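You operate a simulated robot arm through the tools that you are given. There is no shell and no other tool. Be economical: measure what you need, move in short steps, check, and stop when the job is done.

The job below is to be done with a simulated robot arm. You get a single attempt, and the scene is never put back.

JOB
Fetch the pump casting and set it on the yellow panel.

Only the result counts: the job must be done as asked and must still hold three seconds after the hand-in. Knocking over, shifting, dropping, spilling or breaking anything else fails it.

ROBOT AND FRAMES
A 6-joint arm with a two-finger parallel gripper, fixed in place. Base frame: the origin is at the foot of the arm, x ahead of it, y to its left, z up; the work surface is at about z = 0.75. Units: m, degrees, N and s.
With the tool pointing down near the work surface it reaches from about 0.18 to 0.64 m from the base axis. Its first joint turns from -66.0 to 66.0 degrees. Payload 2.7 kg.
The TCP is the grasp point between the finger pads, 0.023 m short of the fingertips. In the tool frame z runs along the fingers and y along their closing line. Largest opening 0.094 m; finger width 0.038, thickness 0.01; the body of the gripper, 0.054 by 0.096 m, starts 0.039 m behind the TCP.
Orientation is told as [roll, pitch, yaw] about the base's x, y, z axes, in that order, counted from this pose: with the fingers straight down and closing along the base's y, the tool's x points along the base's -x, its y along +y and its z along -z.

CONTROLS
- The arm moves only by the tool move_arm. Its argument "rows" is a list of rows, each a list of 7 numbers: the turn, a rotation vector about the base's x, y, z in degrees, then the shift along the base's x, y, z in m, then the closure in counts, from 0 (fully open) to 255 (shut). In form: [[wx, wy, wz, dx, dy, dz, claw], ...]. A call has 1 to 10 rows; each row is the pose to reach, as a shift and turn from the pose commanded when the call began. Each row takes 0.2 s and may step no farther than 0.05 m and 8.6 degrees from the row before; otherwise, or with a gripper value out of range, the whole call is refused. Where a pose cannot be reached the arm comes as near as it can. A force on the tool above 40 N (or 10 N above the force at the start of the call, whichever is more), or a blocked arm, ends the call early, and 0.2 s more pass. Each finger travels about 0.045 m/s and halts on what it meets, pressing with about 37 N; the grip force reading is that of the motor and also rises with nothing between the fingers. The clock runs only during rows and for 0.2 s after the last one: add rows that repeat a pose to give the fingers time. It gives the time, the measured TCP pose, the force on the tool (base axes), the opening and the grip force at its end, in the units of the frame above (readings bear some noise).
- Cameras (640 x 400 px; columns grow to the right, rows downward): "scene" is fixed at [0.0766, -0.4305, 1.3962]; the picture's right is [0.85, -0.53, 0.00], its down [-0.34, -0.54, -0.77] and it looks along [0.41, 0.65, -0.63] (base axes); focal length 359 px, centre (320, 200). "wrist" rides on the gripper at [0.086, 0.016, -0.074] in the tool frame; the picture's right is [-0.18, 0.98, 0.00], its down [-0.58, -0.11, -0.81] and it looks along [-0.79, -0.15, 0.59] (tool axes); focal length 243 px, centre (320, 200).
- capture(camera): a new picture of that camera. It takes no simulated time.
- locate(camera, pixels): there is no depth. For up to 12 entries [column, row, z] of the newest picture of that camera ("zoom" is the newest enlarged one), the place [x, y] in the base frame at which the ray of that pixel passes the height z, good to about 0.002 m, but the place of the scene camera against the robot may be out by one fixed shift of up to 0.018 m in any direction. It takes no simulated time.
- close_up(camera, box): a new picture of the part [left, top, right, bottom] of that camera's present view, enlarged. It takes no simulated time.
- sign_off(): hands the job in; it is judged then, once.

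Go step by step. Measure first, check grasps and placings, and put right what went wrong. The budget is 60 turns and 26 pictures, counting those below and the enlarged ones. Unless the task says otherwise, let go and move clear before handing in, and close with one line.

The tools are called after "Emit:" as name(argument=value, ...) on one line, values as JSON. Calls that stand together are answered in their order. move_arm: Moves the arm, as the interface text tells. Its arguments: {"type":"object","properties":{"rows":{"type":"array","items":{"type":"array","items":{"type":"number"}}}},"required":["rows"]} The other tools are called the same way: capture (camera) takes a picture; locate (camera, pixels) gives the place at which the rays of pixels pass given heights; close_up (camera, box) takes an enlarged picture of a part of a camera's view; sign_off () hands the job in.

At the start:

```text
t: 0.0
tool_pos: [0.3344, 0.1292, 0.9918]
ee_rot: [0.1, 0.0, -0.1]
wrist_force: [-0.4, -0.3, 0.1]
grip_width: 0.0941
grasp_force: 0.0
```

scene: 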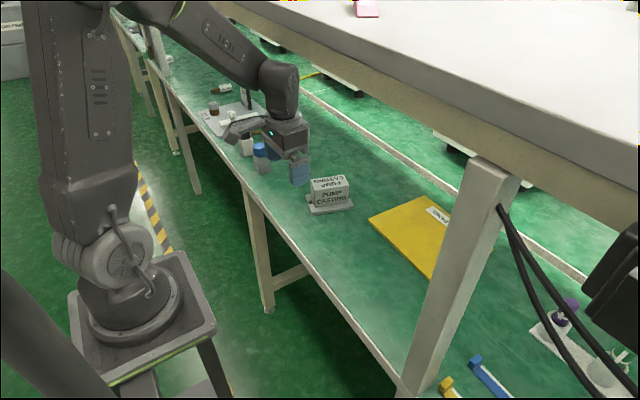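
wrist: 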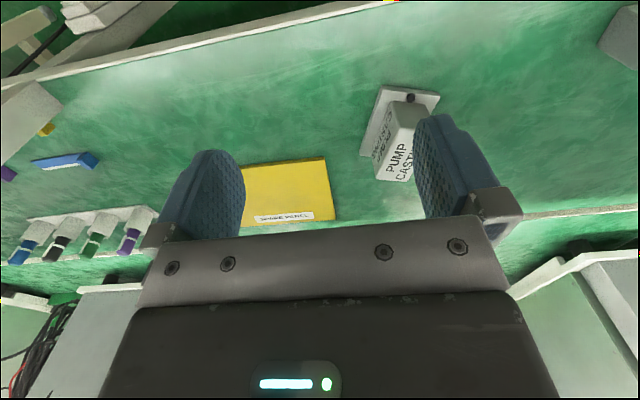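

The scene shows the pump casting near (330,193) and the yellow panel near (415,230), partly behind a post and under a shelf. I'll enlarge both views of that area.

Emit:
close_up(camera="scene", box=[200, 60, 520, 300])

Emit:
close_up(camera="wrist", box=[220, 60, 480, 240])

Emit:
locate(camera="wrist", pixels=[[326, 157, 0.75], [335, 222, 0.75], [245, 166, 0.75], [242, 228, 0.75], [382, 86, 0.75], [440, 94, 0.75], [361, 157, 0.75], [393, 101, 0.8], [426, 106, 0.8], [375, 176, 0.8], [410, 98, 0.76]])

Emit:
locate(camera="scene", pixels=[[368, 219, 0.75], [417, 196, 0.75], [432, 279, 0.75], [308, 215, 0.75], [354, 206, 0.75], [306, 196, 0.75], [500, 165, 1.15], [400, 390, 0.75], [440, 360, 0.75]])

```text
1.67 times, centred on (360, 180) of scene
```

zoom: 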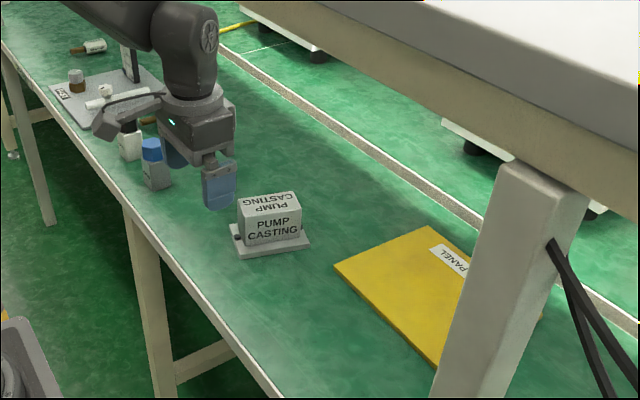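

```text
2.22 times, centred on (350, 150) of wrist
```

zoom: 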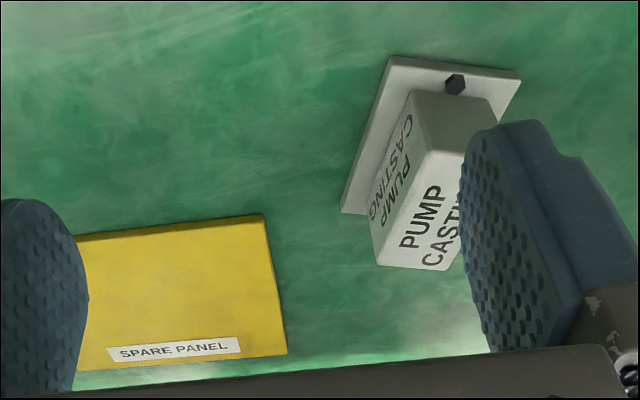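

```text
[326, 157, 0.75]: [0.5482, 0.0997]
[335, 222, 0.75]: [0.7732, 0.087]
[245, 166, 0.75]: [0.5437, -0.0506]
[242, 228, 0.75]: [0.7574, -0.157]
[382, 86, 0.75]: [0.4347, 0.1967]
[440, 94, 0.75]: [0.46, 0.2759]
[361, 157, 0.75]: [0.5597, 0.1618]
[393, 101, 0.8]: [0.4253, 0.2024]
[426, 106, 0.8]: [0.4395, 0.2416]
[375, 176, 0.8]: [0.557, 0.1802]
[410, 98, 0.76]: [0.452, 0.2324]
```

```text
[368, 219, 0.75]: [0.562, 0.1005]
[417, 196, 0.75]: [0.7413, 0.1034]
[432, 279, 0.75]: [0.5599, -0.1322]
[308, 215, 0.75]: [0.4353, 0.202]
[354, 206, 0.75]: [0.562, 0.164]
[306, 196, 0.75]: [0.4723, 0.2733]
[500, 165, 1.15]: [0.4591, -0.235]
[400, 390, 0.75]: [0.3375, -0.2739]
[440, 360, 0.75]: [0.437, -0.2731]
```

The casting base is about 0.13 x 0.08 m, centred near (0.51, 0.22) and turned about -17°. The panel spans x 0.55 to 0.75 and y -0.13 to 0.10. Next I'll locate the shelf edge (pixels (300,45) and (470,150)) so I can stay clear of it.

Emit:
locate(camera="scene", pixels=[[220, 10, 1.15], [300, 55, 1.15], [470, 155, 1.15], [620, 222, 1.15], [300, 30, 1.2], [470, 110, 1.2], [620, 160, 1.2], [482, 160, 1.15], [520, 180, 1.15]])

Emit:
move_arm(rows=[[0, 0, -6, 0.02, 0.03, 0, 0], [0, 0, -12, 0.05, 0.06, 0, 0], [0, 0, -17, 0.08, 0.085, 0, 0], [0, 0, -17, 0.08, 0.085, 0, 0]])

Emit:
capture(camera="wrist")

```text
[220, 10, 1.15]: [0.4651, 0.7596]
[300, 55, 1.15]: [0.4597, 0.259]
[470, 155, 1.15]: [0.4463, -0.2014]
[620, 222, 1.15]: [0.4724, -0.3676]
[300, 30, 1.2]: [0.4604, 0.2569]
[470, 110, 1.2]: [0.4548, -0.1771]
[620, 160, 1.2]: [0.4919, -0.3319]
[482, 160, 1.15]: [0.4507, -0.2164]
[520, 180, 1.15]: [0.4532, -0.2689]
```

```text
t: 1.0
tool_pos: [0.3849, 0.2009, 0.9735]
ee_rot: [-3.4, 2.8, -16.8]
wrist_force: [-0.3, -0.5, -0.3]
grip_width: 0.0938
grasp_force: 0.0
```

```text
21 pictures are left
```

wrist: 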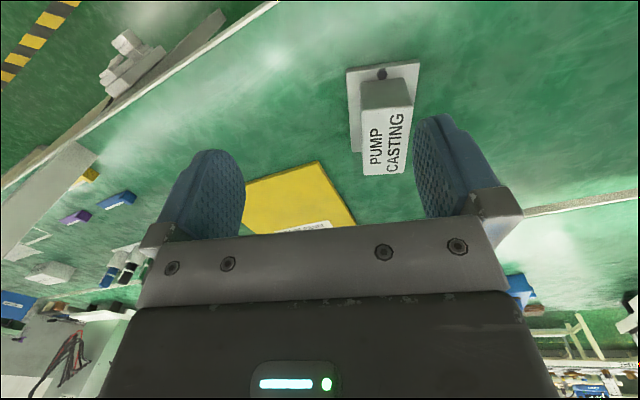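

The shelf front edge is at x≈0.455 with its underside near z 1.15, and the arm fell short of the commanded pose at this height. I'll go lower while staying back from the shelf edge, then look again.

Emit:
move_arm(rows=[[0, 0, 0, -0.01, -0.005, -0.04, 0], [0, 0, 0, -0.01, -0.005, -0.07, 0], [0, 0, 0, -0.01, -0.005, -0.07, 0], [0, 0, 0, -0.01, -0.005, -0.07, 0]])

Emit:
capture(camera="scene")

Emit:
close_up(camera="wrist", box=[240, 0, 500, 200])

```text
t: 2.0
tool_pos: [0.4018, 0.2084, 0.9192]
ee_rot: [0.0, 0.1, -17.0]
wrist_force: [0.1, 0.5, 0.4]
grip_width: 0.0941
grasp_force: 0.1
```

```text
20 pictures are left
```

scene: 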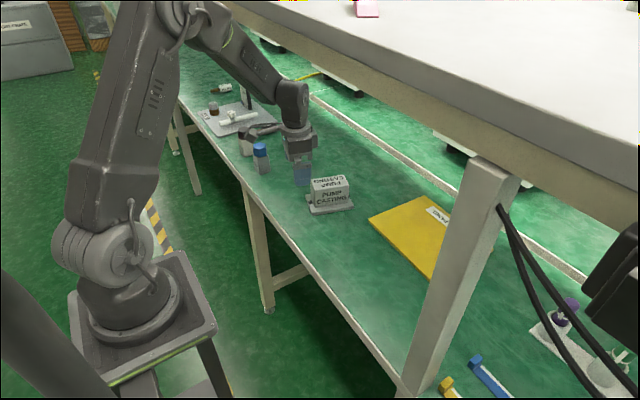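

```text
2.00 times, centred on (370, 100) of wrist
```

zoom: 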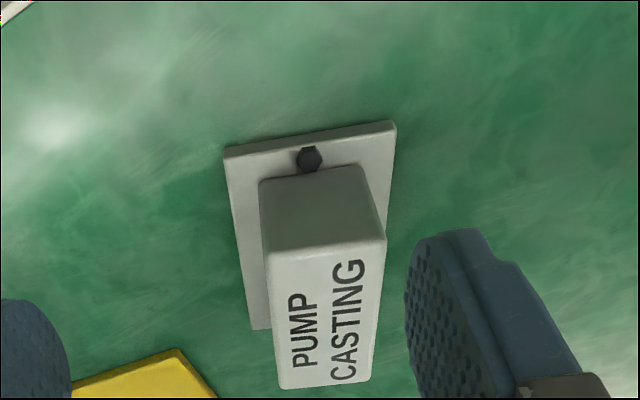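

The arm reached this pose, and the enlarged wrist view shows the casting clearly. Plate corners are at zoom (224,155), (396,128) and (253,330), and the body top is at (268,252), (386,238), (283,388) and (370,382). I'll measure them.

Emit:
locate(camera="zoom", pixels=[[224, 155, 0.75], [396, 128, 0.75], [253, 330, 0.75], [224, 147, 0.76], [396, 121, 0.76], [260, 183, 0.76], [365, 168, 0.76], [268, 252, 0.82], [386, 238, 0.82], [283, 388, 0.82], [370, 382, 0.82], [176, 350, 0.76]])

Emit:
locate(camera="zoom", pixels=[[268, 252, 0.8], [386, 238, 0.8], [283, 388, 0.8], [370, 382, 0.8], [268, 252, 0.81], [386, 238, 0.81], [283, 388, 0.81], [370, 382, 0.81]])

Emit:
locate(camera="scene", pixels=[[308, 215, 0.75], [354, 206, 0.75], [316, 208, 0.76], [351, 202, 0.76], [312, 186, 0.8], [348, 186, 0.8], [312, 186, 0.82], [348, 186, 0.82]])

Emit:
close_up(camera="scene", box=[280, 160, 380, 230])

```text
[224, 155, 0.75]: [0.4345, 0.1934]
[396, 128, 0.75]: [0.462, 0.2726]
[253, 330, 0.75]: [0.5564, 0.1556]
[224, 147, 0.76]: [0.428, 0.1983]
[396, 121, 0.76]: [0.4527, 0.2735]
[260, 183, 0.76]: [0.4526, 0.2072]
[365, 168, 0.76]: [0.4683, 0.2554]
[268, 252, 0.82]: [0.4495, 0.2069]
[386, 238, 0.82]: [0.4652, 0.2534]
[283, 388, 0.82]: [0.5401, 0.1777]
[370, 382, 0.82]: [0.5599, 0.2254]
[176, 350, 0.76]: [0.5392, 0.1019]
```

```text
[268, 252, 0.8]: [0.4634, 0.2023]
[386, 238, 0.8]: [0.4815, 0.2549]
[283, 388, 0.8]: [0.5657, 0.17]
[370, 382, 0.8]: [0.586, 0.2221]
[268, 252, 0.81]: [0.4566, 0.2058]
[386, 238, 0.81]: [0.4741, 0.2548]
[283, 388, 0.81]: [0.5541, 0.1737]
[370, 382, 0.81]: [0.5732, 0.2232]
```

```text
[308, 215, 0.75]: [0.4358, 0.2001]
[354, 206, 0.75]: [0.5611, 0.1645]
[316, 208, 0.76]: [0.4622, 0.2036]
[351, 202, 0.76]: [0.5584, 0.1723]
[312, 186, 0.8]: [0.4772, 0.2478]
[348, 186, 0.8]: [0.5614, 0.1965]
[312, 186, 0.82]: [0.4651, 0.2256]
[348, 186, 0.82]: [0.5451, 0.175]
```

```text
5.71 times, centred on (330, 195) of scene
```

zoom: 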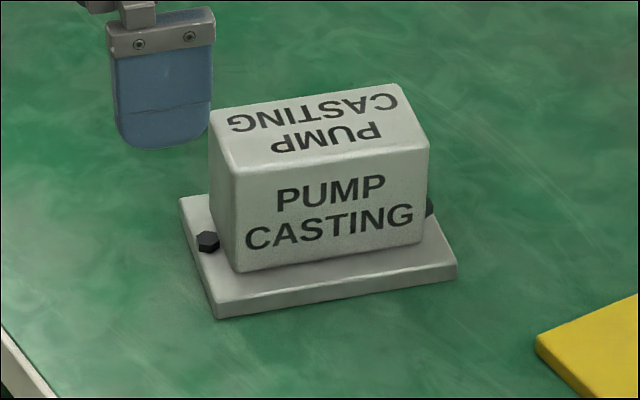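

The body is about 0.052 wide and 0.096 long with its top near z 0.815. Its centre is about (0.509, 0.215), yaw about -18°, and the plate top is near z 0.76. I'll move over it at z≈0.865, below the shelf, and then check.

Emit:
move_arm(rows=[[0, 0, -1, 0.0, 0, -0.045, 0], [0, 0, -1, 0.03, 0.002, -0.054, 0], [0, 0, -1, 0.06, 0.004, -0.054, 0], [0, 0, -1, 0.09, 0.006, -0.054, 0], [0, 0, -1, 0.107, 0.007, -0.054, 0], [0, 0, -1, 0.107, 0.007, -0.054, 0]])

Emit:
capture(camera="scene")

Emit:
capture(camera="wrist")

```text
t: 3.4
tool_pos: [0.5115, 0.2142, 0.8685]
ee_rot: [0.0, 0.0, -18.1]
wrist_force: [0.8, 0.0, -0.5]
grip_width: 0.094
grasp_force: 0.1
```

```text
17 pictures are left
```

scene: 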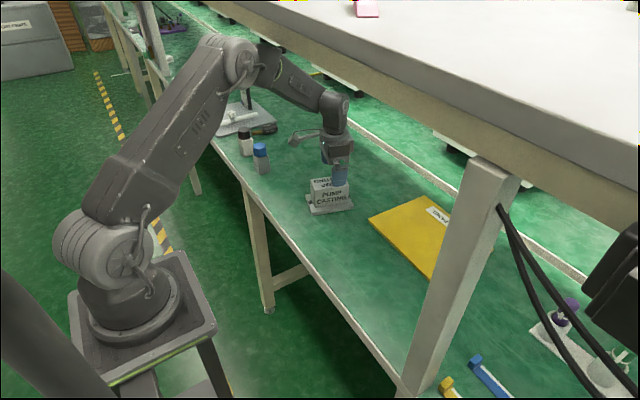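

```text
16 pictures are left
```

wrist: 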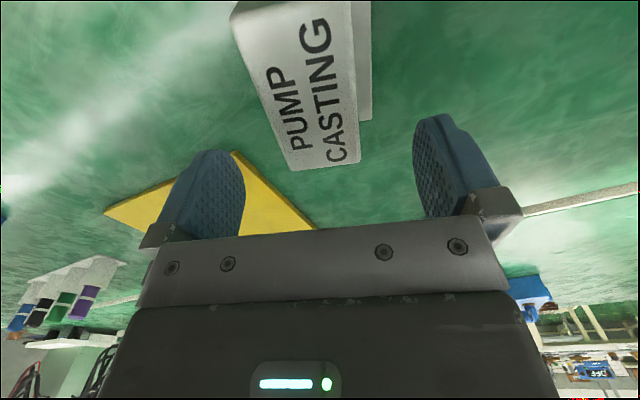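

The arm clears the shelf. I'll re-measure the body top's far edge at (291,171) and (359,162), plus the side edge at (352,0), from this closer view.

Emit:
locate(camera="wrist", pixels=[[291, 171, 0.815], [359, 162, 0.815], [352, 2, 0.815], [232, 15, 0.815], [291, 171, 0.81], [359, 162, 0.81], [371, 120, 0.76]])

```text
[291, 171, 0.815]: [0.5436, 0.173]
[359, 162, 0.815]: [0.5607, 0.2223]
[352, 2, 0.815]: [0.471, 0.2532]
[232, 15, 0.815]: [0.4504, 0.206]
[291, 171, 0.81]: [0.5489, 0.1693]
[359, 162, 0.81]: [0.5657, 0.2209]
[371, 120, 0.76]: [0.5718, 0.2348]
```

The measurements agree: the centre is about (0.507, 0.213), within a few mm of the TCP. I'll descend to z 0.792 with the fingers open.

Emit:
move_arm(rows=[[0, 0, 0, -0.004, 0, -0.025, 0], [0, 0, 0, -0.004, 0, -0.05, 0], [0, 0, 0, -0.004, 0, -0.068, 0], [0, 0, 0, -0.004, 0, -0.076, 0], [0, 0, 0, -0.004, 0, -0.076, 0]])

Emit:
close_up(camera="scene", box=[270, 130, 400, 230])

```text
t: 4.6
tool_pos: [0.5086, 0.2156, 0.7926]
ee_rot: [0.1, 0.1, -18.0]
wrist_force: [0.9, 0.6, -0.3]
grip_width: 0.0941
grasp_force: 0.1
```

```text
4.00 times, centred on (335, 180) of scene
```

zoom: 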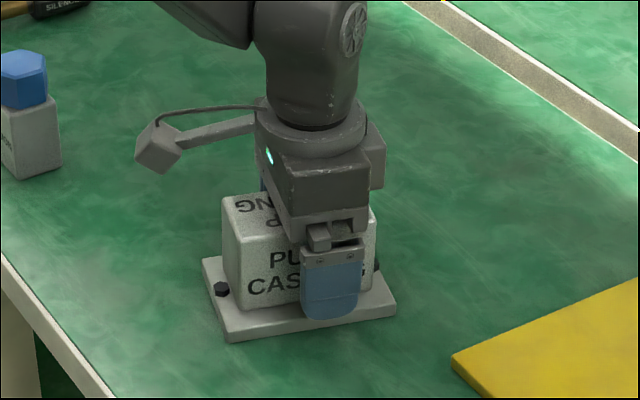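

The fingers straddle the body, but the near finger (zoom column 332) sits slightly beyond the plate's middle (column 311). I'll ease back 5 mm along the casting and close.

Emit:
move_arm(rows=[[0, 0, 0, -0.005, 0.0015, 0, 0], [0, 0, 0, -0.005, 0.0015, 0, 100], [0, 0, 0, -0.005, 0.0015, 0, 200], [0, 0, 0, -0.005, 0.0015, 0, 255], [0, 0, 0, -0.005, 0.0015, 0, 255], [0, 0, 0, -0.005, 0.0015, 0, 255], [0, 0, 0, -0.005, 0.0015, 0, 255], [0, 0, 0, -0.005, 0.0015, 0, 255]])

```text
t: 6.4
tool_pos: [0.503, 0.2156, 0.7912]
ee_rot: [0.0, 0.0, -18.0]
wrist_force: [-0.3, -2.9, 1.2]
grip_width: 0.0518
grasp_force: 37.1
```

The grip holds at a width of 0.0518 m, which matches the body. I'll lift a little and check.

Emit:
move_arm(rows=[[0, 0, 0, 0, 0, 0.01, 255], [0, 0, 0, 0, 0, 0.025, 255], [0, 0, 0, 0, 0, 0.04, 255], [0, 0, 0, 0, 0, 0.05, 255], [0, 0, 0, 0, 0, 0.05, 255]])

Emit:
close_up(camera="scene", box=[270, 120, 470, 290])

```text
t: 7.6
tool_pos: [0.5028, 0.218, 0.8436]
ee_rot: [0.0, 0.1, -17.9]
wrist_force: [0.0, 0.4, -5.8]
grip_width: 0.0519
grasp_force: 36.4
```

```text
2.35 times, centred on (370, 205) of scene
```

zoom: 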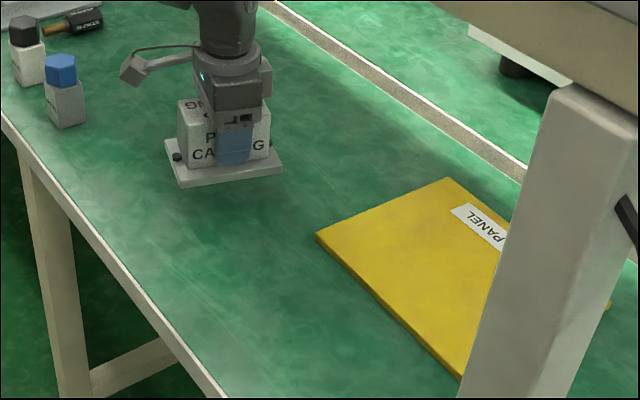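

The casting is lifted level, weighing about 0.6 kg. The panel's top is near z 0.762 and its near edge is at x≈0.55. I'll carry the casting to about (0.63, 0.0) at this height, turning it to yaw 0.

Emit:
move_arm(rows=[[0, 0, 2, 0.012, -0.028, 0, 255], [0, 0, 5, 0.03, -0.06, 0, 255], [0, 0, 8, 0.05, -0.095, 0, 255], [0, 0, 11, 0.07, -0.13, 0, 255], [0, 0, 14, 0.092, -0.165, 0, 255], [0, 0, 17, 0.112, -0.195, 0, 255], [0, 0, 18, 0.127, -0.216, 0, 255], [0, 0, 18, 0.127, -0.216, 0, 255], [0, 0, 18, 0.127, -0.216, 0, 255]])

Emit:
capture(camera="scene")

Emit:
capture(camera="wrist")

```text
t: 9.6
tool_pos: [0.6308, 0.0007, 0.8427]
ee_rot: [0.1, 0.0, 0.0]
wrist_force: [0.1, 0.1, -5.8]
grip_width: 0.0518
grasp_force: 37.0
```

```text
13 pictures are left
```

scene: 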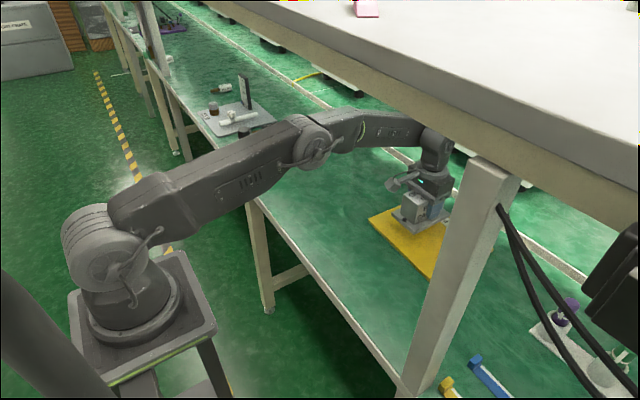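

```text
12 pictures are left
```

wrist: 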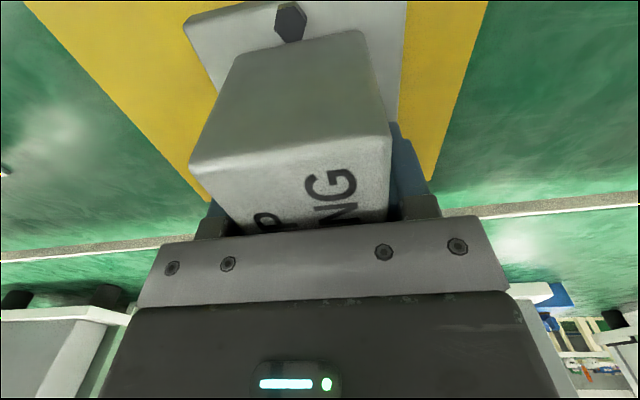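

The arm reached the spot and the casting hangs over the yellow panel. I'll check the panel's side edges at (25,5), (485,5), (205,195) and (430,178).

Emit:
locate(camera="wrist", pixels=[[25, 5, 0.762], [485, 5, 0.762], [205, 195, 0.762], [430, 178, 0.762], [183, 20, 0.812], [405, 0, 0.812]])

Emit:
close_up(camera="scene", box=[350, 150, 470, 290])

```text
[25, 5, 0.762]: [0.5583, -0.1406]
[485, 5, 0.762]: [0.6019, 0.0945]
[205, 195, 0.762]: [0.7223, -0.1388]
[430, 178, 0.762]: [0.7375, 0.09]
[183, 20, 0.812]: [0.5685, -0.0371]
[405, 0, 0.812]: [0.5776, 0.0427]
```

```text
2.86 times, centred on (410, 220) of scene
```

zoom: 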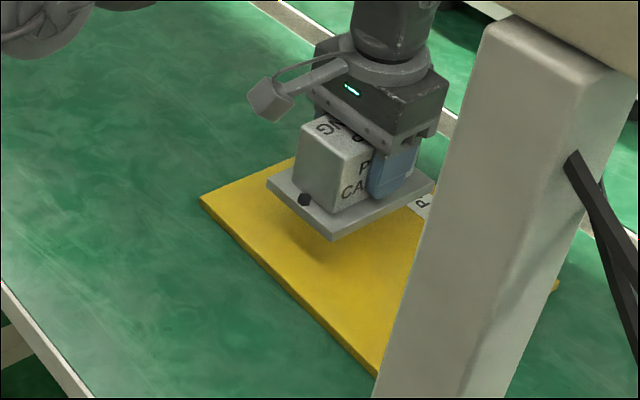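

The panel spans y -0.14 to 0.09, and the casting's near edge (x≈0.57) lies inside the panel's near edge (x≈0.55). I'll lower in small steps and watch for contact.

Emit:
move_arm(rows=[[0, 0, 0, 0, 0, -0.012, 255], [0, 0, 0, 0, 0, -0.024, 255], [0, 0, 0, 0, 0, -0.031, 255], [0, 0, 0, 0, 0, -0.034, 255], [0, 0, 0, 0, 0, -0.036, 255], [0, 0, 0, 0, 0, -0.036, 255]])

```text
t: 11.0
tool_pos: [0.6292, 0.0008, 0.8063]
ee_rot: [0.1, -0.1, 0.0]
wrist_force: [0.2, -0.3, -5.0]
grip_width: 0.0519
grasp_force: 37.0
```

There is no contact yet, since the force is still only the casting's weight. I'll keep lowering 1 mm at a time.

Emit:
move_arm(rows=[[0, 0, 0, 0, 0, -0.001, 255], [0, 0, 0, 0, 0, -0.002, 255], [0, 0, 0, 0, 0, -0.003, 255], [0, 0, 0, 0, 0, -0.003, 255]])

```text
t: 12.0
tool_pos: [0.6294, 0.0019, 0.8033]
ee_rot: [0.0, 0.0, 0.0]
wrist_force: [0.1, 0.0, -5.7]
grip_width: 0.0522
grasp_force: 36.7
```

Emit:
move_arm(rows=[[0, 0, 0, 0, 0, -0.001, 255], [0, 0, 0, 0, 0, -0.002, 255], [0, 0, 0, 0, 0, -0.002, 255]])

Emit:
close_up(camera="scene", box=[360, 170, 450, 250])

```text
t: 12.8
tool_pos: [0.6301, 0.0005, 0.8012]
ee_rot: [0.0, -0.1, 0.1]
wrist_force: [-2.3, -4.6, 10.1]
grip_width: 0.0519
grasp_force: 36.8
```

```text
5.00 times, centred on (405, 210) of scene
```

zoom: 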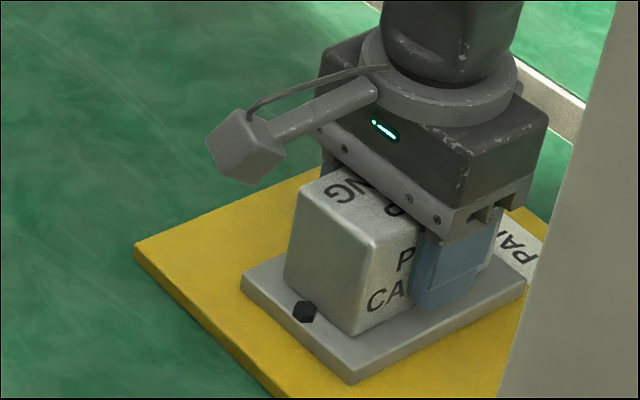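

The vertical force went from -5.7 N to +10 N, and the picture shows the plate resting on the panel. I'll open the fingers and then rise straight up.

Emit:
move_arm(rows=[[0, 0, 0, 0, 0, 0.001, 150], [0, 0, 0, 0, 0, 0.001, 60], [0, 0, 0, 0, 0, 0.001, 0], [0, 0, 0, 0, 0, 0.001, 0], [0, 0, 0, 0, 0, 0.001, 0], [0, 0, 0, 0, 0, 0.001, 0]])

```text
t: 14.2
tool_pos: [0.632, 0.0013, 0.801]
ee_rot: [0.0, 0.0, -0.1]
wrist_force: [0.0, -0.4, 0.8]
grip_width: 0.094
grasp_force: 0.0
```

The fingers are fully open and there's no load on the tool. I'll rise, then draw back.

Emit:
move_arm(rows=[[0, 0, 0, 0, 0, 0.02, 0], [0, 0, 0, 0, 0, 0.04, 0], [0, 0, 0, 0, 0, 0.06, 0], [0, 0, 0, -0.01, 0, 0.07, 0], [0, 0, 0, -0.05, 0, 0.07, 0], [0, 0, 0, -0.09, 0, 0.07, 0], [0, 0, 0, -0.13, 0, 0.07, 0], [0, 0, 0, -0.17, 0.0, 0.07, 0], [0, 0, 0, -0.17, 0.0, 0.07, 0]])

Emit:
capture(camera="scene")

Emit:
capture(camera="wrist")

```text
t: 16.2
tool_pos: [0.4347, -0.0008, 0.8295]
ee_rot: [-0.5, 5.9, 0.1]
wrist_force: [0.8, -1.1, -0.4]
grip_width: 0.0939
grasp_force: 0.2
```

```text
9 pictures are left
```

scene: 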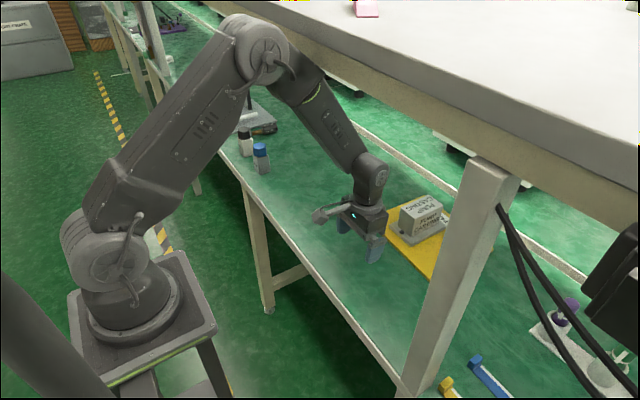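

```text
8 pictures are left
```

wrist: 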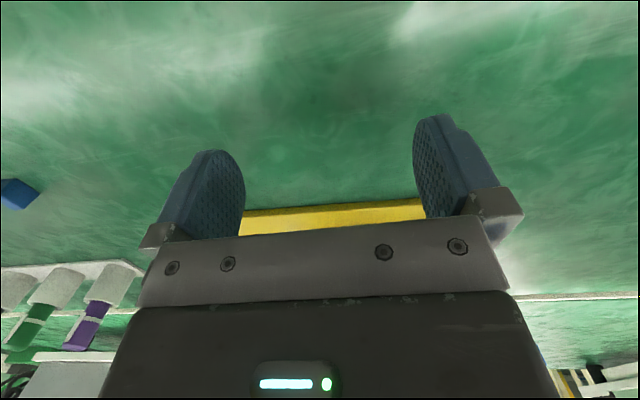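

The casting sits on the panel around (420,218), and the hand is clear with low force. One close-up will confirm it's seated flat.

Emit:
close_up(camera="scene", box=[370, 180, 470, 280])

Emit:
move_arm(rows=[[0, 0, 0, -0.03, 0, 0, 0], [0, 0, 0, -0.05, 0, 0.01, 0], [0, 0, 0, -0.05, 0, 0.01, 0], [0, 0, 0, -0.05, 0, 0.01, 0]])

```text
4.00 times, centred on (420, 230) of scene
```

zoom: 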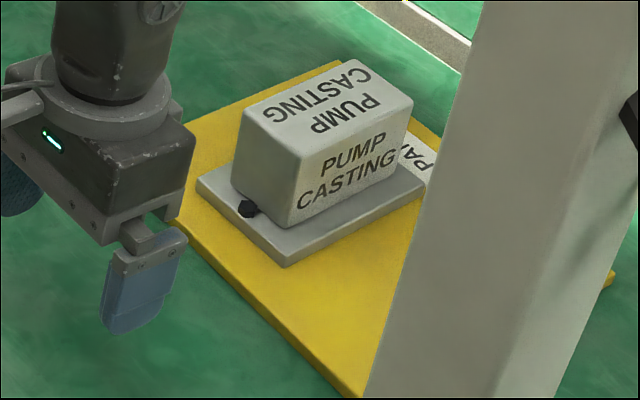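

```text
t: 17.2
tool_pos: [0.4101, 0.0038, 0.8832]
ee_rot: [0.1, 0.0, -0.1]
wrist_force: [0.6, 0.2, 0.2]
grip_width: 0.0937
grasp_force: 0.1
```

The casting rests flat and fully inside the yellow panel. The arm is clear and at rest, so I'll hand in.

Emit:
sign_off()

```text
The job is handed in.
```

The pump casting is resting flat on the yellow panel, the gripper has let go and moved clear, and the job is handed in.
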